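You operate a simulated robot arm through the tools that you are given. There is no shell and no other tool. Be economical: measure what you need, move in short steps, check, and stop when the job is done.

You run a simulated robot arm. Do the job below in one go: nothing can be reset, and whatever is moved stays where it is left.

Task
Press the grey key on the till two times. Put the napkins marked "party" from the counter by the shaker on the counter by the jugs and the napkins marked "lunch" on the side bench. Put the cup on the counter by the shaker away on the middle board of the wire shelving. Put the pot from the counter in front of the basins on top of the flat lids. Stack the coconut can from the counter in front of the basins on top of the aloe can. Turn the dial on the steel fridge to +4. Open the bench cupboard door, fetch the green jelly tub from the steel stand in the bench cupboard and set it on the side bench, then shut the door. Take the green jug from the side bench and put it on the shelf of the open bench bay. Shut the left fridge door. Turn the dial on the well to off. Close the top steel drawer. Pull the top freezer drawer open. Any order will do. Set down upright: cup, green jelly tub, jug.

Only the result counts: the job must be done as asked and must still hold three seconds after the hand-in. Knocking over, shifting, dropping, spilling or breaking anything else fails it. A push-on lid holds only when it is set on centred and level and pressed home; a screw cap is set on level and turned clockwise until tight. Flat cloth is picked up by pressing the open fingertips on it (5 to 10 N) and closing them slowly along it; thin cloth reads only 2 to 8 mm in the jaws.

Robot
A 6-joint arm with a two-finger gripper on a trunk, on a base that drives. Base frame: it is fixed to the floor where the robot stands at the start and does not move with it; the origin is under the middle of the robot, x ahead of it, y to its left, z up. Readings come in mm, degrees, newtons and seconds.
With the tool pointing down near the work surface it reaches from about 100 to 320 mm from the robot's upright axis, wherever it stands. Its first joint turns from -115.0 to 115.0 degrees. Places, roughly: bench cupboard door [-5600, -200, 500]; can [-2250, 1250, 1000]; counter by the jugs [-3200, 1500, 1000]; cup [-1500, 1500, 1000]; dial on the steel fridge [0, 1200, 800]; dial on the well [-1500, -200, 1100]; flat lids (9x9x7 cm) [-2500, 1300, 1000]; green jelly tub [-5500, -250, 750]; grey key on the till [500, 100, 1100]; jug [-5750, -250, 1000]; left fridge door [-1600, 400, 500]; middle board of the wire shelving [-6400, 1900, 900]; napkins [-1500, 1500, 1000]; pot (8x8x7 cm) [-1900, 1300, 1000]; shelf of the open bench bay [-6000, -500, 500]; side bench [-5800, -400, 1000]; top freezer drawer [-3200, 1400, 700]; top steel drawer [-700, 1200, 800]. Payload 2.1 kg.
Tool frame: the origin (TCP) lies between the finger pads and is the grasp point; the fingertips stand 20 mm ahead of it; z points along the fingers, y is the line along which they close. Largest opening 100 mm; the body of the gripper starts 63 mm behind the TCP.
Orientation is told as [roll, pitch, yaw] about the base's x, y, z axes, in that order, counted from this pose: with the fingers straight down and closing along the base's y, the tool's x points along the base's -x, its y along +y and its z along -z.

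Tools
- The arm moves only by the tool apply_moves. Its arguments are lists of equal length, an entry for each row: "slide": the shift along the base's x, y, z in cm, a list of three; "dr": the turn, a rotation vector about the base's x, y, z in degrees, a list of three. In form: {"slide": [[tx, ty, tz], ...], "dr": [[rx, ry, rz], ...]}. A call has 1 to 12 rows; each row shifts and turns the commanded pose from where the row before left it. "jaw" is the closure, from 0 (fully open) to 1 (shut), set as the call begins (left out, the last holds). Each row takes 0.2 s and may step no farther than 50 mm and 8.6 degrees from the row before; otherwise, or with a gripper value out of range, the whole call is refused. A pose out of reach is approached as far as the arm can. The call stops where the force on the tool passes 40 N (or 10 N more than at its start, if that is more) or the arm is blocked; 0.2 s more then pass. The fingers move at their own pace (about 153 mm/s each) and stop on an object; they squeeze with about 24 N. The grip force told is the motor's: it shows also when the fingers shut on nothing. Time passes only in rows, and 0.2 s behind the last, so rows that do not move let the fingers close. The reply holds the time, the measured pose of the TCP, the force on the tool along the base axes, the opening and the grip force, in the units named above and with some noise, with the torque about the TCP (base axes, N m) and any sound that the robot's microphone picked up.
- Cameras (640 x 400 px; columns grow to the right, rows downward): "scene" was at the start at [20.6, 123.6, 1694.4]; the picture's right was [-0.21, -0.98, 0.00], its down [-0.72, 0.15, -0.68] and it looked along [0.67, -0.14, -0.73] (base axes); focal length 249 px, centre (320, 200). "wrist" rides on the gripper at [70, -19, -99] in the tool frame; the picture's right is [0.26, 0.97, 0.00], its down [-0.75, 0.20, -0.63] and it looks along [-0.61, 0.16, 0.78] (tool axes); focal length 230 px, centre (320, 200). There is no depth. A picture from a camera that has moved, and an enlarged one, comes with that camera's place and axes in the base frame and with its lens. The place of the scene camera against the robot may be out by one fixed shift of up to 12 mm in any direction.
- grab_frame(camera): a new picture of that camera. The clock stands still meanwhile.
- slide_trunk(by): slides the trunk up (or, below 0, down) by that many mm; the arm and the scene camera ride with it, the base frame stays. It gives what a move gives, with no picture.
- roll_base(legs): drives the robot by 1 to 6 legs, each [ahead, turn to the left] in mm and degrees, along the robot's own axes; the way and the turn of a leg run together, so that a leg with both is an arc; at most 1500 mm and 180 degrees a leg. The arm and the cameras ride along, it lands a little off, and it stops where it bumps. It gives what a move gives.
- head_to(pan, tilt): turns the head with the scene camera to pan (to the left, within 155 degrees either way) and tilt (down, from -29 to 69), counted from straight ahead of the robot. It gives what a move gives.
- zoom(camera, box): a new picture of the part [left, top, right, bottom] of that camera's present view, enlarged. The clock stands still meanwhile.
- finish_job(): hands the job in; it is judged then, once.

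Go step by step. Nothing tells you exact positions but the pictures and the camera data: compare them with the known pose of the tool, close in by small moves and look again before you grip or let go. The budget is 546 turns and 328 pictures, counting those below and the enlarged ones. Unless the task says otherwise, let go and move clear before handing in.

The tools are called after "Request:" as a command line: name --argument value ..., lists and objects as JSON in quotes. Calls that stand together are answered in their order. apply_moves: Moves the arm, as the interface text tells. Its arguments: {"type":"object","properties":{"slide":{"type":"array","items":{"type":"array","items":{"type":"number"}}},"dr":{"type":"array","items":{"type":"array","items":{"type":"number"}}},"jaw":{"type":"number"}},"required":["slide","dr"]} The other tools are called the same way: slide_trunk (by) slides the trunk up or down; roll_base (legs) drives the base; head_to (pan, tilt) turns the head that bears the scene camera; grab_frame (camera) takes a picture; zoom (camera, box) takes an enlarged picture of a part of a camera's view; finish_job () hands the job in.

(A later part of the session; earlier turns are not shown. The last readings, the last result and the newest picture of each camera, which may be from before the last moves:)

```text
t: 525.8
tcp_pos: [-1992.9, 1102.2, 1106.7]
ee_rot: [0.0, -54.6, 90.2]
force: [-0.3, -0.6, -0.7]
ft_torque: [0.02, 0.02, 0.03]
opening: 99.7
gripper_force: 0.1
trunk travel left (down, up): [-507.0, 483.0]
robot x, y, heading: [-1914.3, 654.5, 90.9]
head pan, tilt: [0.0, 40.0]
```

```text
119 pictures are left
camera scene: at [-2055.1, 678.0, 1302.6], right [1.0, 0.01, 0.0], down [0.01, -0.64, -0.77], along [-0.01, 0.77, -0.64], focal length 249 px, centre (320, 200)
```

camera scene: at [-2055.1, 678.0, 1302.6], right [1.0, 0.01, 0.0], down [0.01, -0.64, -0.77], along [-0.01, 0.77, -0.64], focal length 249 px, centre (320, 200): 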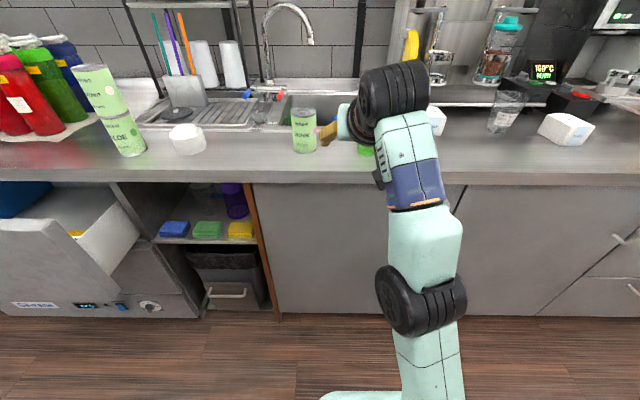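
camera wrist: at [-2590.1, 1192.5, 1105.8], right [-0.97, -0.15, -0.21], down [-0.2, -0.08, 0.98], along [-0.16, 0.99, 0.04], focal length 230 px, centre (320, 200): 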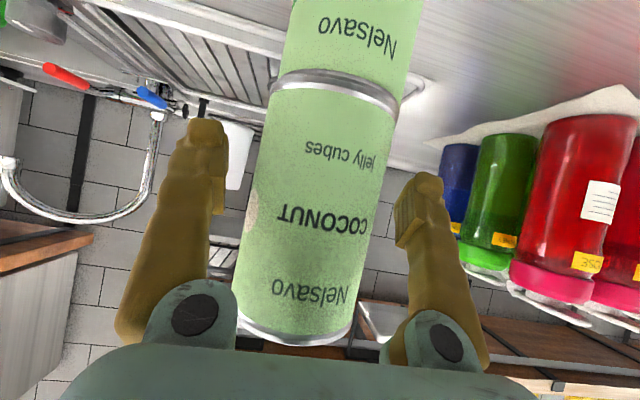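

The stack stands. Now look at the pot with the wrist camera.

Request:
apply_moves --slide '[[2, 0, 0], [2, 0, 0], [2, 0, 0]]' --dr '[[0, 0, 0], [0, 0, 0], [0, 0, 0]]'

Request:
grab_frame --camera "wrist"

Request:
grab_frame --camera "scene"

```text
t: 526.6
tcp_pos: [-1932.8, 1102.7, 1106.5]
ee_rot: [0.0, -54.7, 90.2]
force: [0.0, 0.5, 0.0]
ft_torque: [0.01, 0.0, 0.02]
opening: 100.1
gripper_force: 0.1
trunk travel left (down, up): [-507.0, 483.0]
robot x, y, heading: [-1917.7, 655.1, 90.9]
head pan, tilt: [0.0, 40.0]
```

```text
118 pictures are left
camera wrist: at [-1912.0, 981.1, 1105.9], right [-0.97, -0.15, -0.21], down [-0.2, -0.08, 0.98], along [-0.17, 0.98, 0.05], focal length 230 px, centre (320, 200)
```

wrist: 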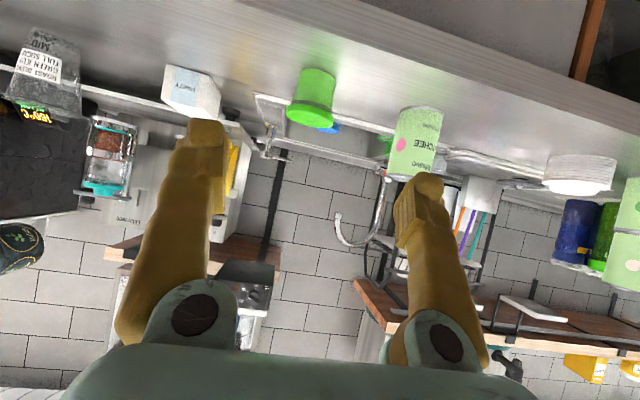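

```text
117 pictures are left
camera scene: at [-2054.3, 677.9, 1302.7], right [1.0, 0.01, 0.0], down [0.01, -0.64, -0.77], along [-0.01, 0.77, -0.64], focal length 249 px, centre (320, 200)
```

scene: 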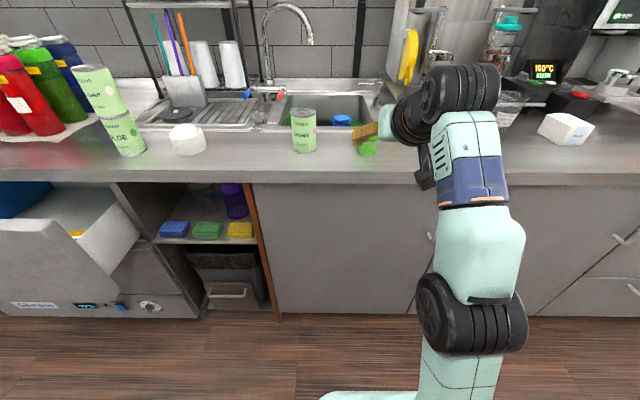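

Request:
zoom --camera "wrist" --box '[250, 40, 410, 140]'

Request:
zoom --camera "scene" --box '[140, 100, 236, 160]'

```text
4.00 times, centred on (330, 90) of wrist
camera zoom: at [-1912.0, 981.1, 1105.9], right [-0.97, -0.15, -0.21], down [-0.2, -0.08, 0.98], along [-0.17, 0.98, 0.05], focal length 920 px, centre (280, 640)
```

zoom: 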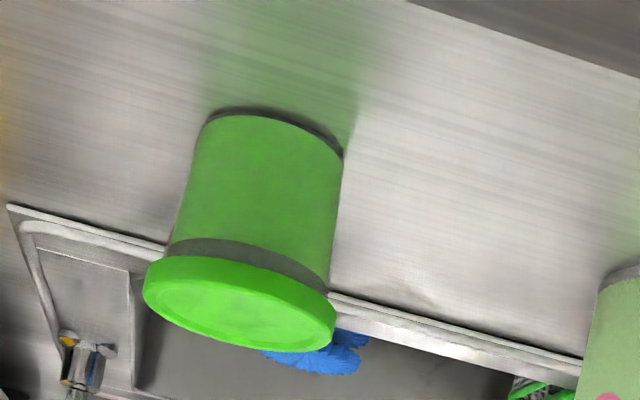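

```text
6.67 times, centred on (188, 130) of scene
camera zoom: at [-2054.3, 677.9, 1302.7], right [1.0, 0.01, 0.0], down [0.01, -0.64, -0.77], along [-0.01, 0.77, -0.64], focal length 1659 px, centre (1200, 667)
```

zoom: 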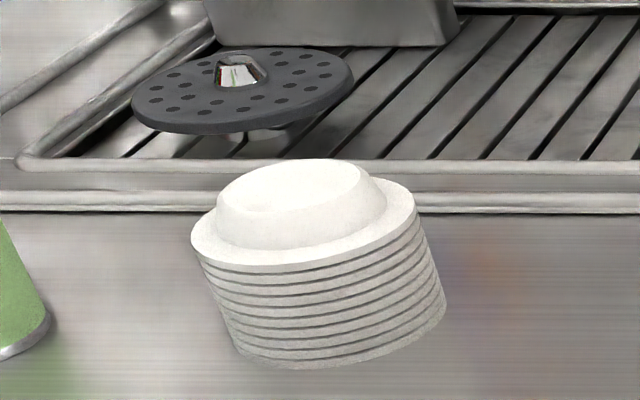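

The pot is a lidded tub (body ≈ 60, lid ≈ 80); the lids stack has a flat raised centre. Lower and approach the pot.

Request:
slide_trunk --by -134

Request:
roll_base --legs '[[130, 0]]'

Request:
grab_frame --camera "wrist"

```text
t: 528.2
tcp_pos: [-1933.3, 1102.5, 972.3]
ee_rot: [0.0, -54.6, 90.2]
force: [-0.4, -0.8, 1.0]
ft_torque: [-0.02, -0.03, 0.05]
opening: 99.8
gripper_force: 0.2
trunk travel left (down, up): [-373.0, 617.0]
robot x, y, heading: [-1914.4, 655.9, 90.5]
head pan, tilt: [0.0, 40.0]
```

```text
t: 529.5
tcp_pos: [-1935.1, 1231.9, 972.9]
ee_rot: [-0.1, -54.6, 90.1]
force: [0.2, 0.4, -0.2]
ft_torque: [0.01, -0.01, 0.01]
opening: 100.2
gripper_force: 0.1
trunk travel left (down, up): [-373.0, 617.0]
robot x, y, heading: [-1917.9, 783.7, 90.9]
head pan, tilt: [0.0, 40.0]
```

```text
114 pictures are left
camera wrist: at [-1914.3, 1111.1, 971.8], right [-0.97, -0.15, -0.21], down [-0.2, -0.08, 0.98], along [-0.17, 0.99, 0.04], focal length 230 px, centre (320, 200)
```

wrist: 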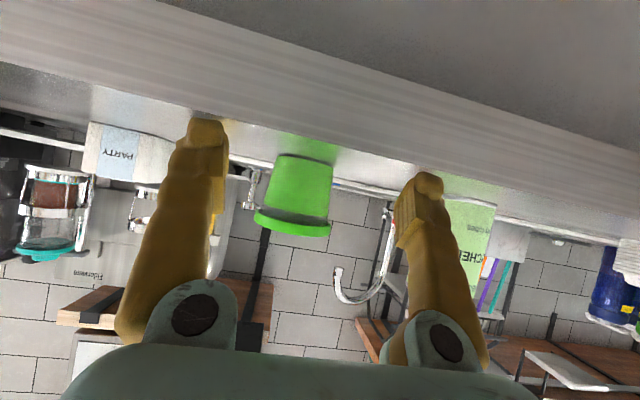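

Shift +6 mm in x, raise 14 mm for camera clearance, and drive in.

Request:
slide_trunk --by 14

Request:
apply_moves --slide '[[0.7, 0, 0]]' --dr '[[0, 0, 0]]'

Request:
roll_base --legs '[[60, 0]]'

Request:
grab_frame --camera "wrist"

```text
t: 530.1
tcp_pos: [-1934.4, 1232.4, 986.4]
ee_rot: [0.0, -54.6, 90.1]
force: [0.3, 0.0, 0.2]
ft_torque: [0.02, -0.02, 0.04]
opening: 99.8
gripper_force: 0.0
trunk travel left (down, up): [-387.0, 603.0]
robot x, y, heading: [-1921.4, 780.3, 90.7]
head pan, tilt: [0.0, 40.0]
```

```text
t: 530.5
tcp_pos: [-1927.1, 1232.8, 985.8]
ee_rot: [-0.1, -54.5, 90.3]
force: [-0.1, -0.8, -0.7]
ft_torque: [-0.02, -0.02, -0.01]
opening: 99.9
gripper_force: 0.2
trunk travel left (down, up): [-387.0, 603.0]
robot x, y, heading: [-1917.3, 784.4, 90.6]
head pan, tilt: [0.0, 40.0]
```

```text
t: 531.5
tcp_pos: [-1929.3, 1292.7, 985.2]
ee_rot: [0.0, -54.5, 90.2]
force: [0.5, 0.1, 0.0]
ft_torque: [-0.01, 0.04, -0.01]
opening: 100.0
gripper_force: 0.1
trunk travel left (down, up): [-387.0, 603.0]
robot x, y, heading: [-1920.8, 844.1, 90.7]
head pan, tilt: [0.0, 40.0]
```

```text
113 pictures are left
camera wrist: at [-1908.0, 1171.7, 985.4], right [-0.97, -0.15, -0.21], down [-0.2, -0.08, 0.98], along [-0.17, 0.99, 0.04], focal length 230 px, centre (320, 200)
```

wrist: 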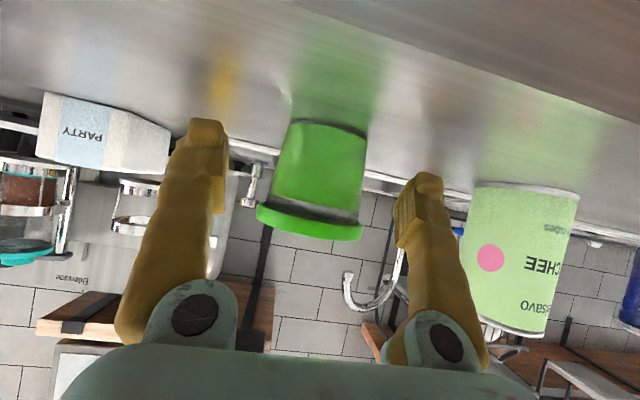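

Request:
roll_base --legs '[[36, 0]]'

Request:
slide_trunk --by -6

Request:
apply_moves --slide '[[0, 0, 0], [0, 0, 0], [0, 0, 0]]' --dr '[[0, 0, 0], [0, 0, 0], [0, 0, 0]]' --jaw 1

Request:
grab_frame --camera "wrist"

```text
t: 532.4
tcp_pos: [-1929.1, 1329.9, 984.8]
ee_rot: [0.0, -54.4, 90.1]
force: [0.2, 0.7, -0.2]
ft_torque: [0.04, -0.04, -0.04]
opening: 99.8
gripper_force: 0.1
trunk travel left (down, up): [-387.0, 603.0]
robot x, y, heading: [-1917.0, 878.2, 90.5]
head pan, tilt: [0.0, 40.0]
```

```text
t: 532.9
tcp_pos: [-1928.7, 1326.4, 979.6]
ee_rot: [0.0, -54.6, 90.2]
force: [-0.2, 0.1, 0.0]
ft_torque: [0.0, 0.01, 0.0]
opening: 100.3
gripper_force: 0.0
trunk travel left (down, up): [-381.0, 609.0]
robot x, y, heading: [-1919.8, 878.9, 90.7]
head pan, tilt: [0.0, 40.0]
```

```text
t: 533.7
tcp_pos: [-1928.1, 1327.8, 979.8]
ee_rot: [0.0, -54.7, 90.2]
force: [0.5, 1.4, 2.3]
ft_torque: [0.07, -0.05, 0.0]
opening: 62.3
gripper_force: 23.7
trunk travel left (down, up): [-381.0, 609.0]
robot x, y, heading: [-1920.7, 882.0, 90.7]
head pan, tilt: [0.0, 40.0]
```

```text
112 pictures are left
camera wrist: at [-1908.4, 1206.8, 979.7], right [-0.97, -0.15, -0.21], down [-0.2, -0.08, 0.98], along [-0.17, 0.99, 0.05], focal length 230 px, centre (320, 200)
```

wrist: 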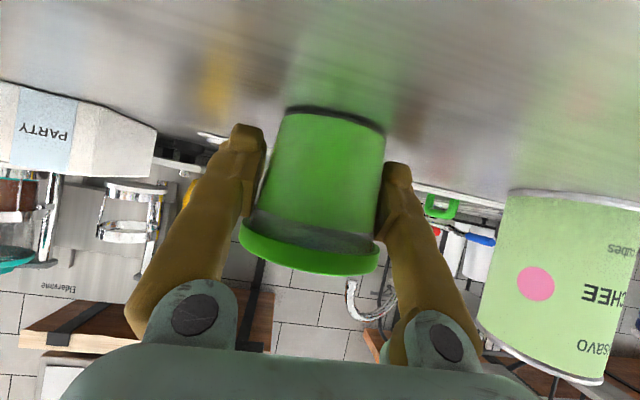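

Gripped. Lift, back out, and move west to the lids.

Request:
slide_trunk --by 130

Request:
roll_base --legs '[[-420, 0], [0, 60], [530, 0], [0, -60.5]]'

Request:
grab_frame --camera "scene"

Request:
grab_frame --camera "wrist"

```text
t: 535.3
tcp_pos: [-1928.3, 1327.2, 1110.2]
ee_rot: [0.0, -54.5, 90.3]
force: [-0.2, -0.2, -1.2]
ft_torque: [0.01, -0.01, -0.02]
opening: 62.3
gripper_force: 23.7
trunk travel left (down, up): [-511.0, 479.0]
robot x, y, heading: [-1924.1, 882.1, 90.8]
head pan, tilt: [0.0, 40.0]
```

```text
t: 545.9
tcp_pos: [-2377.9, 1167.0, 1109.7]
ee_rot: [-0.1, -54.6, 89.4]
force: [-0.1, 0.0, -0.5]
ft_torque: [0.03, 0.03, -0.02]
opening: 61.7
gripper_force: 24.0
trunk travel left (down, up): [-511.0, 479.0]
robot x, y, heading: [-2373.5, 716.6, 90.0]
head pan, tilt: [0.0, 40.0]
```

```text
111 pictures are left
camera scene: at [-2512.2, 744.9, 1306.6], right [1.0, 0.0, 0.0], down [0.0, -0.64, -0.77], along [0.0, 0.77, -0.64], focal length 249 px, centre (320, 200)
```

scene: 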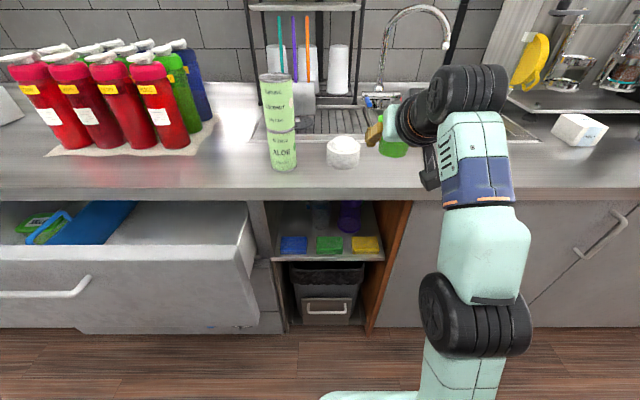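

```text
110 pictures are left
camera wrist: at [-2358.7, 1045.8, 1109.5], right [-0.97, -0.14, -0.21], down [-0.2, -0.08, 0.98], along [-0.15, 0.99, 0.04], focal length 230 px, centre (320, 200)
```

wrist: 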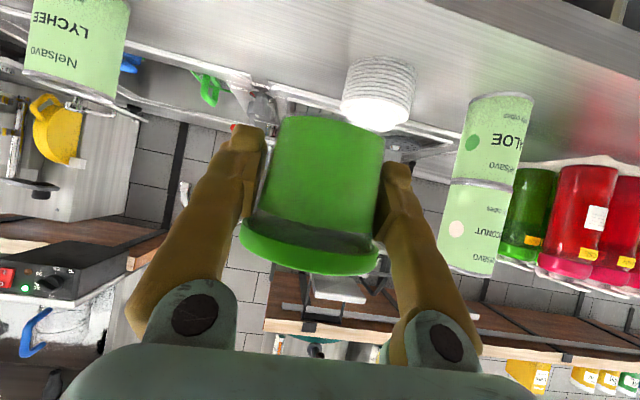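

Request:
zoom --camera "wrist" --box '[310, 40, 438, 140]'

Request:
zoom --camera "scene" --box '[300, 100, 428, 180]'

```text
4.00 times, centred on (374, 90) of wrist
camera zoom: at [-2358.7, 1045.8, 1109.5], right [-0.97, -0.14, -0.21], down [-0.2, -0.08, 0.98], along [-0.15, 0.99, 0.04], focal length 920 px, centre (104, 640)
```

zoom: 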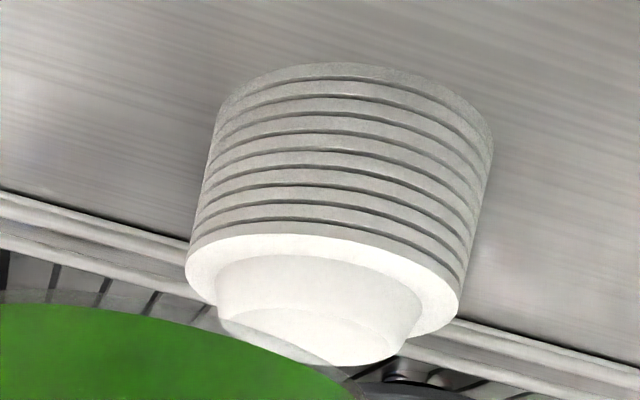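

```text
5.00 times, centred on (364, 140) of scene
camera zoom: at [-2512.2, 744.9, 1306.6], right [1.0, 0.0, 0.0], down [0.0, -0.64, -0.77], along [0.0, 0.77, -0.64], focal length 1244 px, centre (100, 500)
```

zoom: 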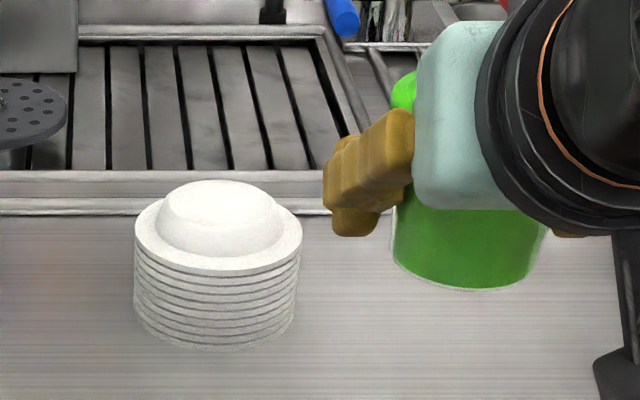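

Lids centre ≈ [-2450, 1344], raised top ≈ 1008. Move the pot over it.

Request:
apply_moves --slide '[[-2.4, 0, 0], [-2.4, 0, 0], [-2.4, 0, 0]]' --dr '[[0, 0, 0], [0, 0, 0], [0, 0, 0]]'

Request:
roll_base --legs '[[174, 0]]'

Request:
slide_trunk --by -40

Request:
zoom --camera "scene" --box '[300, 100, 428, 180]'

Request:
zoom --camera "wrist" --box '[230, 20, 422, 140]'

```text
t: 546.7
tcp_pos: [-2449.7, 1166.5, 1110.0]
ee_rot: [0.0, -54.4, 89.6]
force: [-0.7, -0.7, -1.2]
ft_torque: [-0.03, -0.01, -0.04]
opening: 61.4
gripper_force: 23.5
trunk travel left (down, up): [-511.0, 479.0]
robot x, y, heading: [-2374.7, 717.9, 90.0]
head pan, tilt: [0.0, 40.0]
```

```text
t: 548.1
tcp_pos: [-2448.6, 1340.8, 1109.5]
ee_rot: [0.0, -54.4, 89.5]
force: [-0.4, 0.9, -1.7]
ft_torque: [0.03, 0.02, -0.01]
opening: 61.6
gripper_force: 24.3
trunk travel left (down, up): [-511.0, 479.0]
robot x, y, heading: [-2373.7, 893.9, 89.9]
head pan, tilt: [0.0, 40.0]
```

```text
t: 549.0
tcp_pos: [-2448.4, 1340.0, 1070.0]
ee_rot: [0.0, -54.6, 89.3]
force: [0.3, -0.6, -1.3]
ft_torque: [0.03, 0.02, 0.04]
opening: 61.4
gripper_force: 23.9
trunk travel left (down, up): [-471.0, 519.0]
robot x, y, heading: [-2373.0, 891.0, 90.1]
head pan, tilt: [0.0, 40.0]
```

```text
5.00 times, centred on (364, 140) of scene
camera zoom: at [-2511.9, 918.2, 1266.6], right [1.0, 0.0, 0.0], down [0.0, -0.64, -0.77], along [0.0, 0.77, -0.64], focal length 1244 px, centre (100, 500)
```

zoom: 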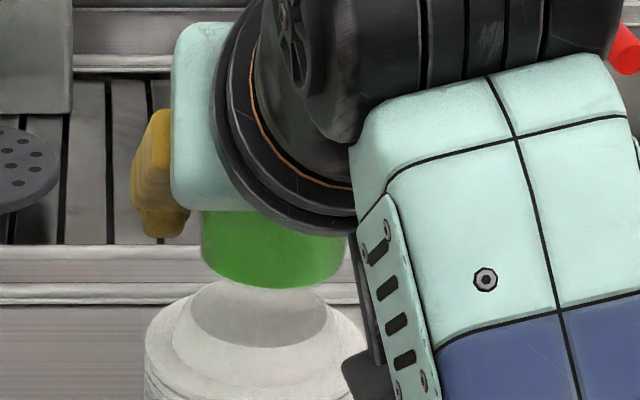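

```text
3.33 times, centred on (326, 80) of wrist
camera zoom: at [-2430.1, 1219.0, 1069.3], right [-0.97, -0.14, -0.21], down [-0.2, -0.08, 0.98], along [-0.15, 0.99, 0.05], focal length 767 px, centre (300, 600)
```

zoom: 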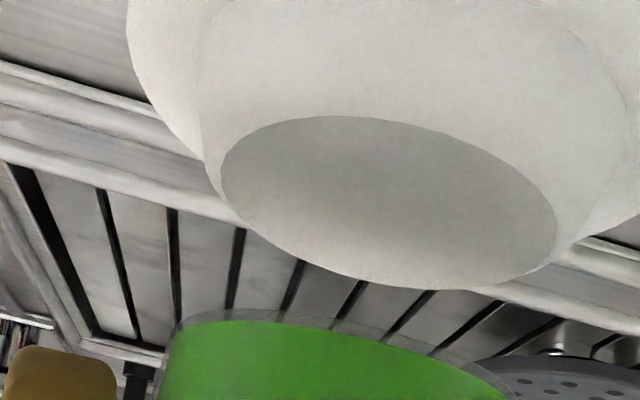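

Aligned within a few mm. Lower until contact.

Request:
slide_trunk --by -16

Request:
slide_trunk --by -4

Request:
slide_trunk --by -3

```text
t: 549.6
tcp_pos: [-2448.6, 1341.3, 1053.6]
ee_rot: [0.0, -54.5, 89.4]
force: [-0.5, -0.3, -1.4]
ft_torque: [-0.01, -0.03, 0.0]
opening: 61.6
gripper_force: 23.7
trunk travel left (down, up): [-455.0, 535.0]
robot x, y, heading: [-2376.3, 892.9, 90.1]
head pan, tilt: [0.0, 40.0]
```

```text
t: 550.1
tcp_pos: [-2448.8, 1340.2, 1050.6]
ee_rot: [0.0, -54.6, 89.4]
force: [-0.1, 0.2, -0.9]
ft_torque: [-0.05, -0.01, 0.04]
opening: 61.6
gripper_force: 24.1
trunk travel left (down, up): [-451.0, 539.0]
robot x, y, heading: [-2374.6, 895.5, 89.8]
head pan, tilt: [0.0, 40.0]
```

```text
t: 550.6
tcp_pos: [-2450.0, 1341.2, 1047.3]
ee_rot: [-0.1, -54.4, 89.4]
force: [0.2, 0.1, -1.4]
ft_torque: [0.0, 0.01, 0.01]
opening: 61.4
gripper_force: 23.9
trunk travel left (down, up): [-448.0, 542.0]
robot x, y, heading: [-2374.0, 893.0, 90.0]
head pan, tilt: [0.0, 40.0]
```

Request:
slide_trunk --by -3

Request:
slide_trunk --by -3

Request:
zoom --camera "scene" --box '[300, 100, 428, 180]'

```text
t: 551.2
tcp_pos: [-2448.9, 1339.7, 1043.7]
ee_rot: [-0.1, -54.5, 89.4]
force: [-0.2, 0.1, -1.7]
ft_torque: [0.03, 0.03, 0.02]
opening: 61.6
gripper_force: 24.0
trunk travel left (down, up): [-445.0, 545.0]
robot x, y, heading: [-2373.4, 894.2, 89.7]
head pan, tilt: [0.0, 40.0]
```

```text
t: 551.7
tcp_pos: [-2448.7, 1340.0, 1043.4]
ee_rot: [0.1, -54.9, 89.4]
force: [-0.7, 3.8, 13.8]
ft_torque: [0.13, -0.19, 0.0]
opening: 61.2
gripper_force: 23.6
trunk travel left (down, up): [-442.0, 548.0]
robot x, y, heading: [-2371.8, 889.8, 89.9]
head pan, tilt: [0.0, 40.0]
```

```text
5.00 times, centred on (364, 140) of scene
camera zoom: at [-2511.8, 917.2, 1237.9], right [1.0, 0.0, 0.0], down [0.0, -0.64, -0.77], along [0.0, 0.77, -0.64], focal length 1244 px, centre (100, 500)
```

zoom: 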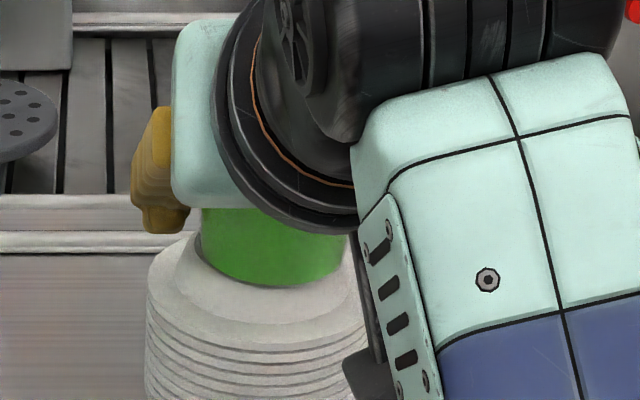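

Contact, centred. Ease 1 mm, open, and back out.

Request:
slide_trunk --by 1

Request:
apply_moves --slide '[[0, 0, 0], [0, 0, 0]]' --dr '[[0, 0, 0], [0, 0, 0]]' --jaw 0

Request:
roll_base --legs '[[-230, 0]]'

Request:
grab_frame --camera "scene"

```text
t: 552.2
tcp_pos: [-2447.6, 1339.1, 1042.4]
ee_rot: [0.1, -54.7, 89.2]
force: [0.7, 3.5, 12.3]
ft_torque: [0.13, -0.14, 0.03]
opening: 61.2
gripper_force: 24.2
trunk travel left (down, up): [-443.0, 547.0]
robot x, y, heading: [-2373.8, 892.0, 89.8]
head pan, tilt: [0.0, 40.0]
```

```text
t: 552.8
tcp_pos: [-2447.4, 1340.5, 1041.4]
ee_rot: [0.0, -54.5, 89.4]
force: [-0.2, 0.3, 0.3]
ft_torque: [0.01, -0.01, -0.01]
opening: 100.0
gripper_force: 0.1
trunk travel left (down, up): [-443.0, 547.0]
robot x, y, heading: [-2372.6, 893.4, 90.3]
head pan, tilt: [0.0, 40.0]
```

```text
t: 554.5
tcp_pos: [-2448.1, 1112.1, 1042.7]
ee_rot: [0.0, -54.6, 89.2]
force: [-0.3, 0.4, 0.4]
ft_torque: [-0.01, 0.03, 0.01]
opening: 100.0
gripper_force: 0.0
trunk travel left (down, up): [-443.0, 547.0]
robot x, y, heading: [-2374.2, 662.9, 89.7]
head pan, tilt: [0.0, 40.0]
```

```text
104 pictures are left
camera scene: at [-2512.4, 689.6, 1238.6], right [1.0, 0.0, 0.0], down [0.0, -0.64, -0.77], along [0.0, 0.77, -0.64], focal length 249 px, centre (320, 200)
```

scene: 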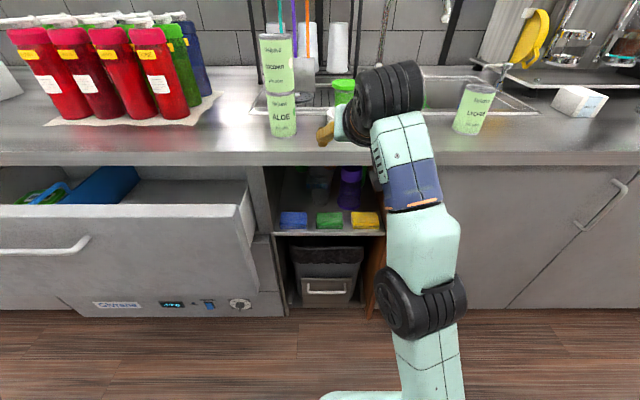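

Pot is on the lids. Next the PARTY pack: drive east.

Request:
roll_base --legs '[[0, -89.7], [730, 0], [0, 90]]'

Request:
grab_frame --camera "wrist"

Request:
grab_frame --camera "scene"

```text
t: 566.1
tcp_pos: [-1721.3, 1118.6, 1042.0]
ee_rot: [0.0, -54.6, 89.3]
force: [0.0, 0.4, -0.5]
ft_torque: [0.03, 0.0, -0.03]
opening: 100.1
gripper_force: 0.1
trunk travel left (down, up): [-443.0, 547.0]
robot x, y, heading: [-1648.6, 672.8, 89.8]
head pan, tilt: [0.0, 40.0]
```

```text
103 pictures are left
camera wrist: at [-1702.1, 996.4, 1041.4], right [-0.97, -0.14, -0.21], down [-0.2, -0.08, 0.98], along [-0.15, 0.99, 0.05], focal length 230 px, centre (320, 200)
```

wrist: 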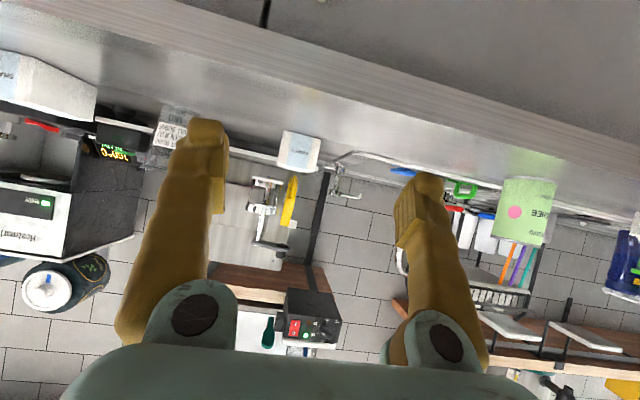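

```text
102 pictures are left
camera scene: at [-1783.7, 695.6, 1238.6], right [1.0, 0.0, 0.0], down [0.0, -0.64, -0.77], along [0.0, 0.77, -0.64], focal length 249 px, centre (320, 200)
```

scene: 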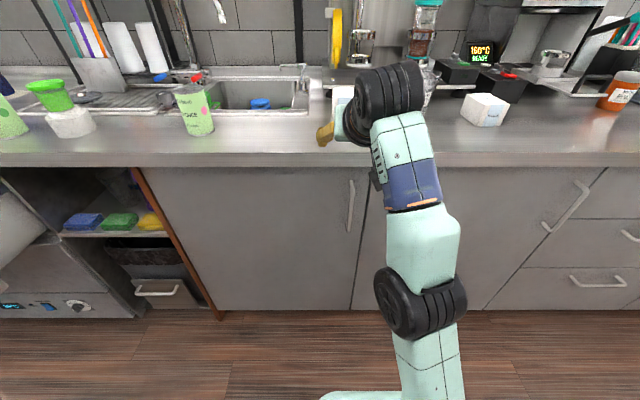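

PARTY is at x ≈ −1708. Align, extend, and approach.

Request:
apply_moves --slide '[[0.6, 1.5, 0], [0.6, 1.5, 0], [0, 1.5, 0]]' --dr '[[0, 0, 0], [0, 0, 0], [0, 0, 0]]'

Request:
slide_trunk --by -52

Request:
roll_base --legs '[[215, 0]]'

Request:
grab_frame --camera "wrist"

```text
t: 566.9
tcp_pos: [-1707.1, 1149.7, 1022.5]
ee_rot: [0.0, -54.7, 89.5]
force: [0.1, 0.9, -0.1]
ft_torque: [-0.01, 0.03, -0.01]
opening: 99.9
gripper_force: 0.0
out of reach, approached as far as the arm can: row 1, 2, 3
trunk travel left (down, up): [-443.0, 547.0]
robot x, y, heading: [-1645.7, 669.0, 90.0]
head pan, tilt: [0.0, 40.0]
```

```text
t: 567.8
tcp_pos: [-1706.9, 1150.4, 971.5]
ee_rot: [0.0, -54.6, 89.4]
force: [0.2, -0.2, 1.0]
ft_torque: [-0.01, 0.03, 0.0]
opening: 100.3
gripper_force: 0.0
trunk travel left (down, up): [-391.0, 599.0]
robot x, y, heading: [-1649.7, 672.3, 89.8]
head pan, tilt: [0.0, 40.0]
```

```text
t: 569.5
tcp_pos: [-1707.6, 1363.9, 971.2]
ee_rot: [0.0, -54.5, 89.5]
force: [-0.2, 0.4, -0.5]
ft_torque: [-0.01, 0.0, -0.04]
opening: 99.8
gripper_force: 0.1
trunk travel left (down, up): [-391.0, 599.0]
robot x, y, heading: [-1646.7, 886.1, 90.1]
head pan, tilt: [0.0, 40.0]
```

```text
101 pictures are left
camera wrist: at [-1688.9, 1242.8, 970.7], right [-0.97, -0.14, -0.21], down [-0.2, -0.08, 0.98], along [-0.15, 0.99, 0.04], focal length 230 px, centre (320, 200)
```

wrist: 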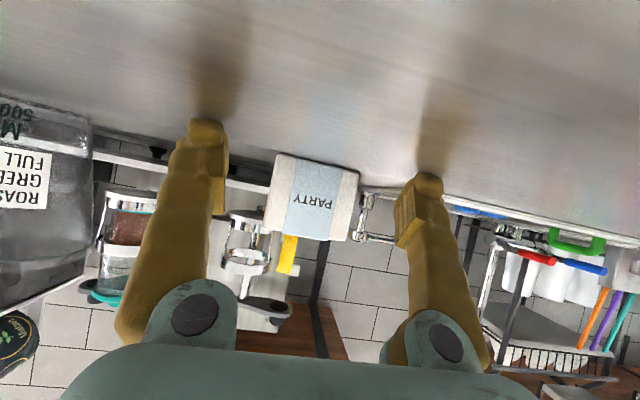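

Request:
apply_moves --slide '[[-0.4, 0, 0]]' --dr '[[0, 0, 0]]'

Request:
slide_trunk --by 10

Request:
roll_base --legs '[[98, 0]]'

Request:
grab_frame --camera "wrist"

```text
t: 569.9
tcp_pos: [-1711.4, 1363.9, 970.2]
ee_rot: [0.1, -54.5, 89.4]
force: [-0.3, -0.1, 0.2]
ft_torque: [-0.03, -0.01, 0.01]
opening: 100.2
gripper_force: 0.1
trunk travel left (down, up): [-391.0, 599.0]
robot x, y, heading: [-1645.6, 882.6, 90.0]
head pan, tilt: [0.0, 40.0]
```

```text
t: 570.5
tcp_pos: [-1711.1, 1364.3, 981.6]
ee_rot: [0.0, -54.7, 89.4]
force: [-0.2, 0.2, 0.5]
ft_torque: [0.03, 0.0, -0.01]
opening: 99.9
gripper_force: 0.1
trunk travel left (down, up): [-401.0, 589.0]
robot x, y, heading: [-1646.9, 883.3, 89.9]
head pan, tilt: [0.0, 40.0]
```

```text
t: 571.6
tcp_pos: [-1710.0, 1461.5, 980.5]
ee_rot: [0.0, -54.5, 89.4]
force: [-0.1, 0.5, 0.3]
ft_torque: [-0.02, -0.03, -0.01]
opening: 99.9
gripper_force: 0.1
trunk travel left (down, up): [-401.0, 589.0]
robot x, y, heading: [-1646.3, 980.6, 90.1]
head pan, tilt: [0.0, 40.0]
```

```text
100 pictures are left
camera wrist: at [-1692.5, 1340.3, 980.5], right [-0.97, -0.14, -0.21], down [-0.2, -0.08, 0.98], along [-0.15, 0.99, 0.05], focal length 230 px, centre (320, 200)
```

wrist: 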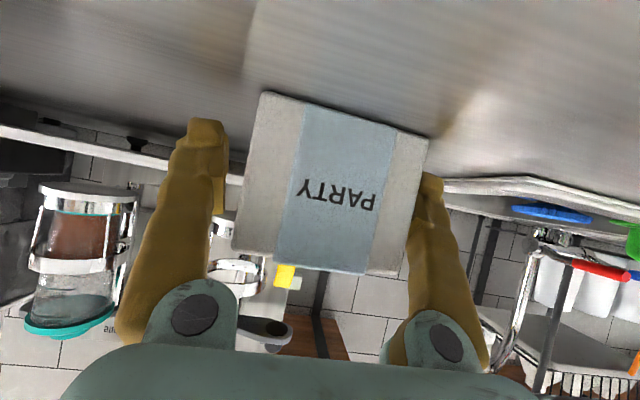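

Pack is between the fingers; grip and lift.

Request:
apply_moves --slide '[[0, 0, 0], [0, 0, 0], [0, 0, 0]]' --dr '[[0, 0, 0], [0, 0, 0], [0, 0, 0]]' --jaw 1

Request:
slide_trunk --by 160

Request:
grab_frame --camera "wrist"

```text
t: 572.4
tcp_pos: [-1711.4, 1461.1, 982.3]
ee_rot: [0.1, -54.7, 89.4]
force: [-0.3, -1.0, 0.0]
ft_torque: [0.06, 0.04, 0.02]
opening: 79.1
gripper_force: 24.1
trunk travel left (down, up): [-401.0, 589.0]
robot x, y, heading: [-1646.1, 981.6, 90.1]
head pan, tilt: [0.0, 40.0]
```

```text
t: 574.2
tcp_pos: [-1711.1, 1461.9, 1141.5]
ee_rot: [0.0, -54.6, 89.5]
force: [1.0, 0.8, -1.4]
ft_torque: [-0.01, 0.02, -0.01]
opening: 78.8
gripper_force: 23.8
trunk travel left (down, up): [-561.0, 429.0]
robot x, y, heading: [-1647.3, 982.0, 90.0]
head pan, tilt: [0.0, 40.0]
```

```text
99 pictures are left
camera wrist: at [-1692.6, 1340.0, 1140.6], right [-0.97, -0.14, -0.21], down [-0.2, -0.08, 0.98], along [-0.15, 0.99, 0.05], focal length 230 px, centre (320, 200)
```

wrist: 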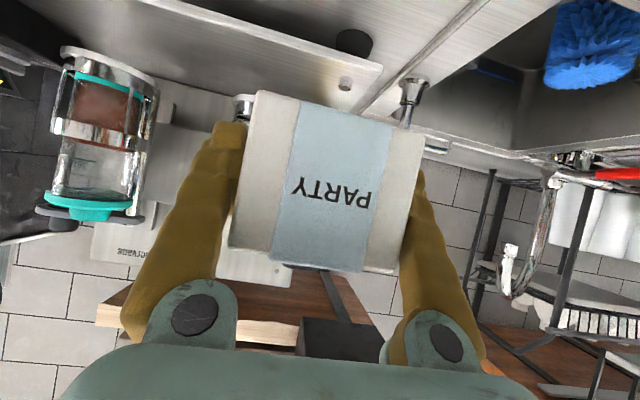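

PARTY is held. Drive to the jugs' counter (staying clear of the open drawer).

Request:
roll_base --legs '[[-390, 0], [0, 90], [1300, 0], [480, 0]]'

Request:
roll_base --legs '[[0, -90]]'

Request:
grab_frame --camera "scene"

```text
t: 589.1
tcp_pos: [-3929.4, 568.2, 1140.6]
ee_rot: [0.0, -54.7, 178.4]
force: [0.0, -0.1, -1.0]
ft_torque: [0.02, -0.07, 0.0]
opening: 78.6
gripper_force: 24.3
trunk travel left (down, up): [-561.0, 429.0]
robot x, y, heading: [-3444.6, 627.5, 178.9]
head pan, tilt: [0.0, 40.0]
```

```text
t: 593.4
tcp_pos: [-3495.1, 1107.2, 1141.1]
ee_rot: [0.1, -54.6, 87.3]
force: [-0.3, 0.3, -1.8]
ft_torque: [-0.01, 0.03, -0.01]
opening: 78.8
gripper_force: 23.4
trunk travel left (down, up): [-561.0, 429.0]
robot x, y, heading: [-3445.1, 623.4, 88.2]
head pan, tilt: [0.0, 40.0]
```

```text
98 pictures are left
camera scene: at [-3582.7, 655.0, 1356.6], right [1.0, -0.03, 0.0], down [-0.02, -0.64, -0.77], along [0.03, 0.77, -0.64], focal length 249 px, centre (320, 200)
```

scene: 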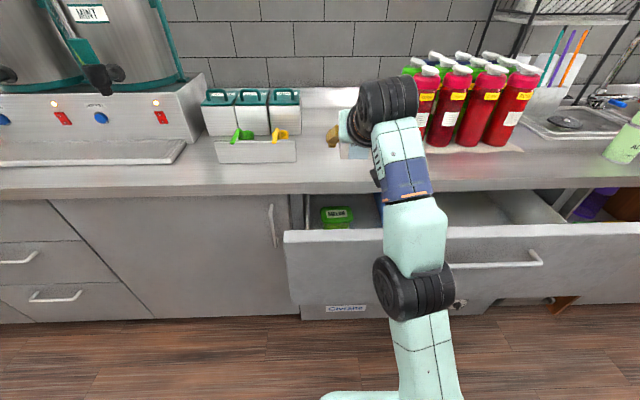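

The drawer front now reads ~y 1025 (the base nudged it partly in earlier; I will re-pull it afterwards). Drive in 170 mm to place PARTY at about [-3485, 1295].

Request:
roll_base --legs '[[172, 0]]'

Request:
slide_trunk --by -130

Request:
grab_frame --camera "scene"

Request:
grab_frame --camera "wrist"

```text
t: 594.9
tcp_pos: [-3489.8, 1279.4, 1141.0]
ee_rot: [0.1, -54.7, 87.5]
force: [0.1, -0.2, -1.0]
ft_torque: [-0.03, 0.01, 0.04]
opening: 78.8
gripper_force: 24.3
trunk travel left (down, up): [-561.0, 429.0]
robot x, y, heading: [-3437.8, 797.8, 88.0]
head pan, tilt: [0.0, 40.0]
```

```text
t: 596.4
tcp_pos: [-3489.5, 1280.6, 1010.1]
ee_rot: [0.2, -54.5, 87.6]
force: [0.1, 0.1, -0.8]
ft_torque: [-0.04, -0.02, 0.0]
opening: 78.8
gripper_force: 23.9
trunk travel left (down, up): [-431.0, 559.0]
robot x, y, heading: [-3443.2, 797.6, 88.0]
head pan, tilt: [0.0, 40.0]
```

```text
97 pictures are left
camera scene: at [-3576.8, 827.6, 1226.6], right [1.0, -0.03, 0.0], down [-0.02, -0.64, -0.77], along [0.03, 0.77, -0.64], focal length 249 px, centre (320, 200)
```

scene: 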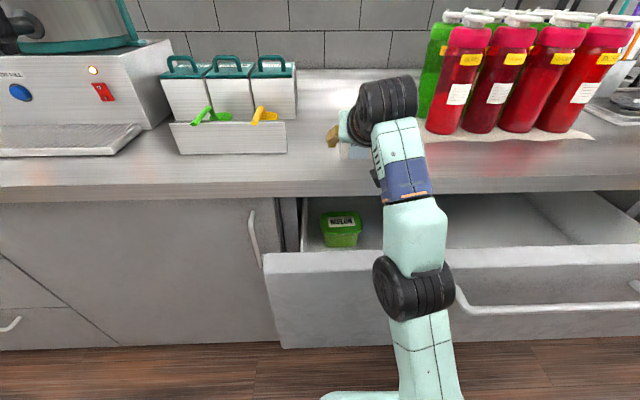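

```text
96 pictures are left
camera wrist: at [-3475.1, 1157.9, 1010.8], right [-0.97, -0.11, -0.21], down [-0.2, -0.07, 0.98], along [-0.12, 0.99, 0.05], focal length 230 px, centre (320, 200)
```

wrist: 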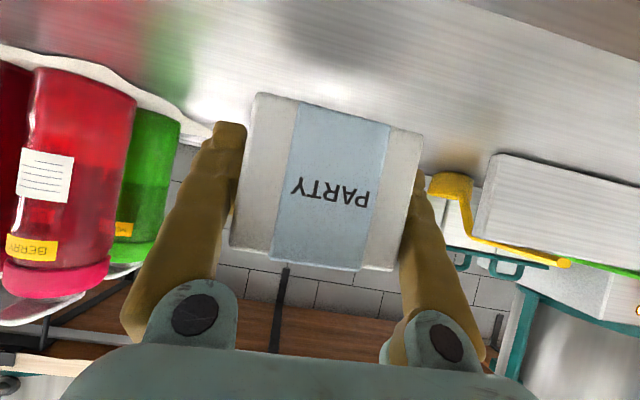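

Clear spot between caddy and jugs. Lower to contact.

Request:
slide_trunk --by -22

Request:
slide_trunk --by -4

Request:
slide_trunk --by -4

Request:
slide_trunk --by -3

```text
t: 597.1
tcp_pos: [-3489.6, 1280.3, 989.0]
ee_rot: [0.0, -54.6, 87.4]
force: [-0.2, 0.3, -1.6]
ft_torque: [-0.03, -0.02, -0.01]
opening: 78.6
gripper_force: 24.2
trunk travel left (down, up): [-409.0, 581.0]
robot x, y, heading: [-3439.1, 796.0, 88.0]
head pan, tilt: [0.0, 40.0]
```

```text
t: 597.6
tcp_pos: [-3489.0, 1279.2, 985.1]
ee_rot: [0.1, -54.6, 87.5]
force: [0.0, 0.6, -1.3]
ft_torque: [-0.01, 0.01, -0.02]
opening: 78.9
gripper_force: 24.0
trunk travel left (down, up): [-405.0, 585.0]
robot x, y, heading: [-3437.8, 795.6, 88.1]
head pan, tilt: [0.0, 40.0]
```

```text
t: 598.2
tcp_pos: [-3489.1, 1279.6, 983.1]
ee_rot: [0.1, -54.8, 87.5]
force: [0.4, 2.3, 3.8]
ft_torque: [0.37, 0.14, -0.03]
opening: 78.7
gripper_force: 23.6
trunk travel left (down, up): [-401.0, 589.0]
robot x, y, heading: [-3440.6, 799.3, 88.0]
head pan, tilt: [0.0, 40.0]
```

```text
t: 598.7
tcp_pos: [-3489.3, 1279.7, 980.7]
ee_rot: [0.3, -55.0, 87.3]
force: [-1.3, 10.5, 26.1]
ft_torque: [-0.47, 0.77, -0.28]
opening: 78.7
gripper_force: 24.0
trunk travel left (down, up): [-398.0, 592.0]
robot x, y, heading: [-3438.3, 798.8, 88.0]
head pan, tilt: [0.0, 40.0]
```

Contact. Ease 2 mm, open, and lift away.

Request:
slide_trunk --by 2

Request:
apply_moves --slide '[[0, 0, 0], [0, 0, 0]]' --dr '[[0, 0, 0], [0, 0, 0]]' --jaw 0

Request:
slide_trunk --by 110

Request:
roll_base --legs '[[-250, 0]]'

Request:
grab_frame --camera "scene"

```text
t: 599.2
tcp_pos: [-3489.4, 1278.5, 980.7]
ee_rot: [0.1, -54.7, 87.4]
force: [0.1, 4.8, 16.9]
ft_torque: [0.26, 0.56, -0.21]
opening: 78.6
gripper_force: 24.0
trunk travel left (down, up): [-400.0, 590.0]
robot x, y, heading: [-3443.7, 794.7, 88.2]
head pan, tilt: [0.0, 40.0]
```

```text
t: 599.8
tcp_pos: [-3489.7, 1279.0, 980.4]
ee_rot: [-0.1, -54.5, 87.7]
force: [0.4, 0.3, 1.1]
ft_torque: [-0.02, 0.0, 0.02]
opening: 99.8
gripper_force: 0.1
trunk travel left (down, up): [-400.0, 590.0]
robot x, y, heading: [-3440.9, 796.9, 88.0]
head pan, tilt: [0.0, 40.0]
```

```text
t: 601.2
tcp_pos: [-3488.9, 1279.8, 1089.5]
ee_rot: [0.0, -54.6, 87.5]
force: [-0.5, -0.4, -0.3]
ft_torque: [-0.01, 0.03, 0.0]
opening: 100.1
gripper_force: 0.1
trunk travel left (down, up): [-510.0, 480.0]
robot x, y, heading: [-3442.0, 794.6, 88.0]
head pan, tilt: [0.0, 40.0]
```

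```text
t: 603.1
tcp_pos: [-3497.7, 1027.5, 1090.7]
ee_rot: [0.1, -54.6, 87.5]
force: [-0.4, -0.4, 0.8]
ft_torque: [-0.04, 0.0, 0.0]
opening: 100.2
gripper_force: 0.1
trunk travel left (down, up): [-510.0, 480.0]
robot x, y, heading: [-3451.1, 545.8, 87.9]
head pan, tilt: [0.0, 40.0]
```

```text
95 pictures are left
camera scene: at [-3585.5, 575.6, 1305.6], right [1.0, -0.03, 0.0], down [-0.02, -0.64, -0.77], along [0.03, 0.77, -0.64], focal length 249 px, centre (320, 200)
```

scene: 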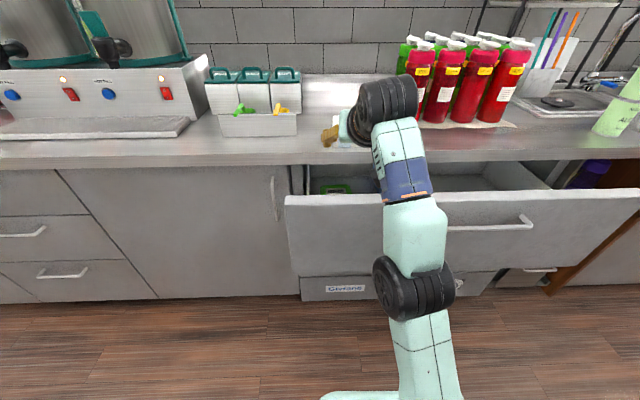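

PARTY is placed. Re-pull the drawer properly: reposition to its handle, level and roll the tool again.

Request:
roll_base --legs '[[0, -88], [215, 0], [0, 88.5]]'

Request:
slide_trunk --by -250

Request:
apply_moves --slide '[[0, -0.5, 0], [0, -0.5, 0], [0, -0.5, 0], [0, -0.5, 0], [0, 0, 0], [0, 0, 0], [0, 0, 0], [0, 0, 0], [0, 0, 0], [0, 0, 0], [0, 0, 0], [0, 0, 0]]' --dr '[[8.3, 0, 0], [8.3, 0, 0], [8.3, 0, 0], [8.3, 0, 0], [0, -8, 0], [0, -8, 0], [0, -8, 0], [0, -8, 0], [0, -8, 0], [0, -8, 0], [0, -8, 0], [0, -8, 0]]' --jaw 0.4

Request:
apply_moves --slide '[[0, 0, 0], [0, 0, 0], [0, 0, 0]]' --dr '[[0, -8, 0], [0, -8, 0], [0, -7, 0]]'

Request:
grab_frame --camera "scene"

Request:
grab_frame --camera "wrist"

```text
t: 612.3
tcp_pos: [-3285.3, 1025.0, 1090.5]
ee_rot: [0.1, -54.6, 87.9]
force: [0.2, 0.0, -0.3]
ft_torque: [0.01, 0.03, -0.04]
opening: 99.9
gripper_force: 0.0
trunk travel left (down, up): [-510.0, 480.0]
robot x, y, heading: [-3233.0, 541.3, 88.4]
head pan, tilt: [0.0, 40.0]
```

```text
t: 614.6
tcp_pos: [-3287.7, 1024.6, 858.7]
ee_rot: [1.4, -56.3, 87.1]
force: [-5.1, 0.8, 9.3]
ft_torque: [0.09, 0.56, -0.03]
opening: 100.3
gripper_force: 0.0
trunk travel left (down, up): [-270.0, 720.0]
robot x, y, heading: [-3234.3, 543.5, 88.3]
head pan, tilt: [0.0, 40.0]
stopped: the force on the tool passed its limit at 44 N (the readings are from after the stop); the commanded pose is now the measured one
```

```text
t: 617.2
tcp_pos: [-3307.7, 1078.9, 961.2]
ee_rot: [-90.8, -27.5, 178.9]
force: [-0.4, -0.6, -0.3]
ft_torque: [-0.03, -0.04, -0.01]
opening: 59.9
gripper_force: 0.1
out of reach, approached as far as the arm can: row 1, 2, 3, 4, 10
trunk travel left (down, up): [-270.0, 720.0]
robot x, y, heading: [-3234.5, 543.6, 88.4]
head pan, tilt: [0.0, 40.0]
```

```text
t: 618.0
tcp_pos: [-3309.7, 1080.7, 962.7]
ee_rot: [-91.2, -4.5, 179.3]
force: [-0.4, 0.5, -0.5]
ft_torque: [-0.03, -0.02, 0.02]
opening: 60.3
gripper_force: 0.0
trunk travel left (down, up): [-270.0, 720.0]
robot x, y, heading: [-3233.7, 542.7, 88.7]
head pan, tilt: [0.0, 40.0]
```

```text
94 pictures are left
camera scene: at [-3370.2, 572.6, 1065.1], right [1.0, -0.03, 0.0], down [-0.02, -0.64, -0.77], along [0.02, 0.77, -0.64], focal length 249 px, centre (320, 200)
```

scene: 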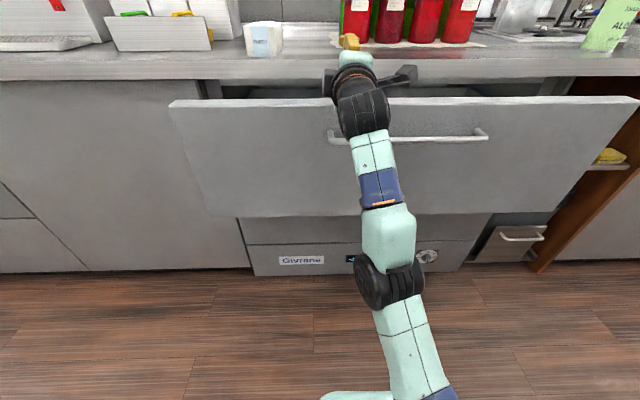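

```text
93 pictures are left
camera wrist: at [-3239.4, 980.1, 972.3], right [0.18, 0.02, -0.98], down [-0.77, -0.61, -0.15], along [-0.61, 0.79, -0.1], focal length 230 px, centre (320, 200)
```

wrist: 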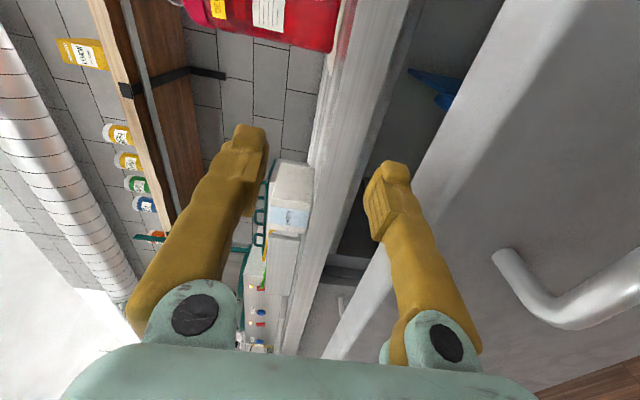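

I'd lowered onto the drawer's top edge (light touch, nothing displaced); PARTY stands fine. Back out 170 mm before lowering.

Request:
roll_base --legs '[[-160, 0]]'

Request:
slide_trunk --by -123

Request:
grab_frame --camera "scene"

Request:
grab_frame --camera "wrist"

```text
t: 619.4
tcp_pos: [-3314.3, 921.1, 963.0]
ee_rot: [-91.0, -4.5, 179.0]
force: [1.0, -0.6, 0.0]
ft_torque: [0.02, 0.0, -0.01]
opening: 59.7
gripper_force: 0.0
trunk travel left (down, up): [-270.0, 720.0]
robot x, y, heading: [-3238.6, 378.6, 88.1]
head pan, tilt: [0.0, 40.0]
```

```text
t: 620.9
tcp_pos: [-3313.9, 922.3, 839.2]
ee_rot: [-91.0, -4.7, 179.1]
force: [0.0, -0.5, 0.1]
ft_torque: [0.02, -0.03, -0.01]
opening: 60.2
gripper_force: 0.1
trunk travel left (down, up): [-147.0, 843.0]
robot x, y, heading: [-3237.4, 383.5, 88.2]
head pan, tilt: [0.0, 40.0]
```

```text
92 pictures are left
camera scene: at [-3374.8, 413.5, 942.2], right [1.0, -0.03, 0.0], down [-0.02, -0.64, -0.77], along [0.02, 0.77, -0.64], focal length 249 px, centre (320, 200)
```

scene: 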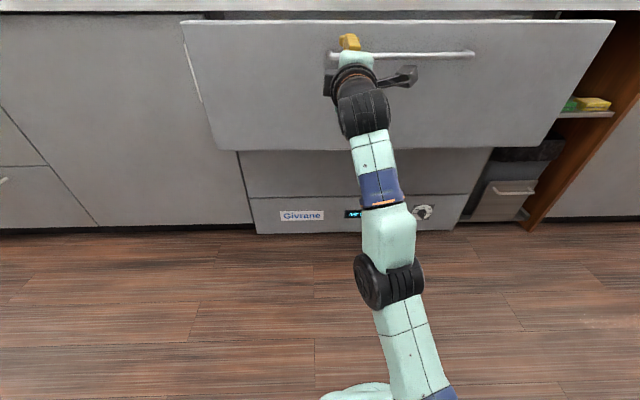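

```text
91 pictures are left
camera wrist: at [-3243.4, 820.8, 849.2], right [0.18, 0.02, -0.98], down [-0.77, -0.61, -0.15], along [-0.61, 0.79, -0.1], focal length 230 px, centre (320, 200)
```

wrist: 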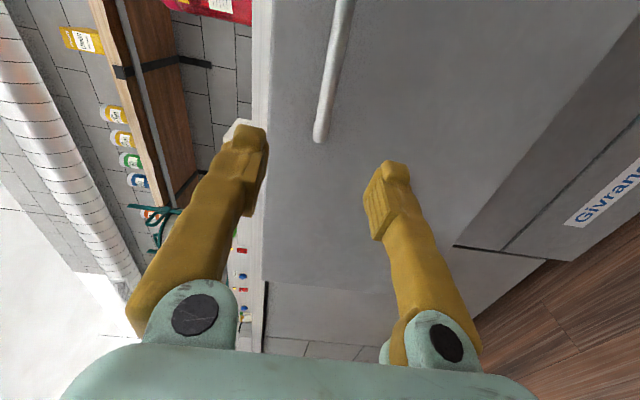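

Shift the tool +70 mm toward the handle's middle, then drive in.

Request:
apply_moves --slide '[[2.4, 0, 0], [2.4, 0, 0], [2.4, 0, 0]]' --dr '[[0, 0, 0], [0, 0, 0], [0, 0, 0]]'

Request:
roll_base --legs '[[85, 0]]'

Request:
grab_frame --camera "wrist"

```text
t: 621.7
tcp_pos: [-3243.6, 926.6, 844.6]
ee_rot: [-91.1, -4.5, 179.0]
force: [0.3, -0.2, 0.0]
ft_torque: [0.01, -0.02, -0.03]
opening: 60.1
gripper_force: 0.0
out of reach, approached as far as the arm can: row 1, 3
trunk travel left (down, up): [-147.0, 843.0]
robot x, y, heading: [-3237.5, 382.3, 88.5]
head pan, tilt: [0.0, 40.0]
```

```text
t: 622.8
tcp_pos: [-3240.3, 1012.0, 845.1]
ee_rot: [-91.0, -4.6, 179.1]
force: [-0.4, -0.4, -0.1]
ft_torque: [-0.04, -0.01, 0.01]
opening: 60.0
gripper_force: 0.0
trunk travel left (down, up): [-147.0, 843.0]
robot x, y, heading: [-3235.2, 469.6, 88.3]
head pan, tilt: [0.0, 40.0]
```

```text
90 pictures are left
camera wrist: at [-3169.4, 911.0, 854.7], right [0.18, 0.01, -0.98], down [-0.77, -0.61, -0.15], along [-0.61, 0.79, -0.1], focal length 230 px, centre (320, 200)
```

wrist: 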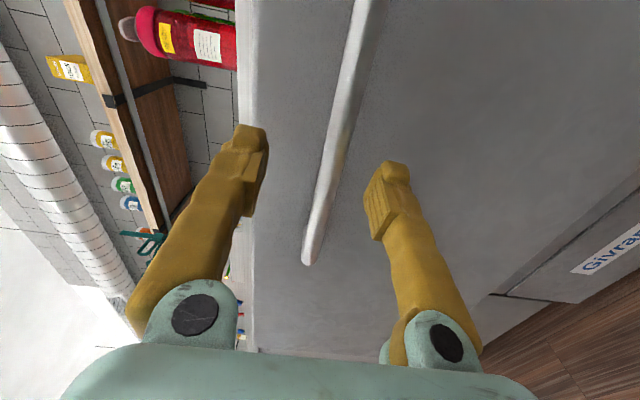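

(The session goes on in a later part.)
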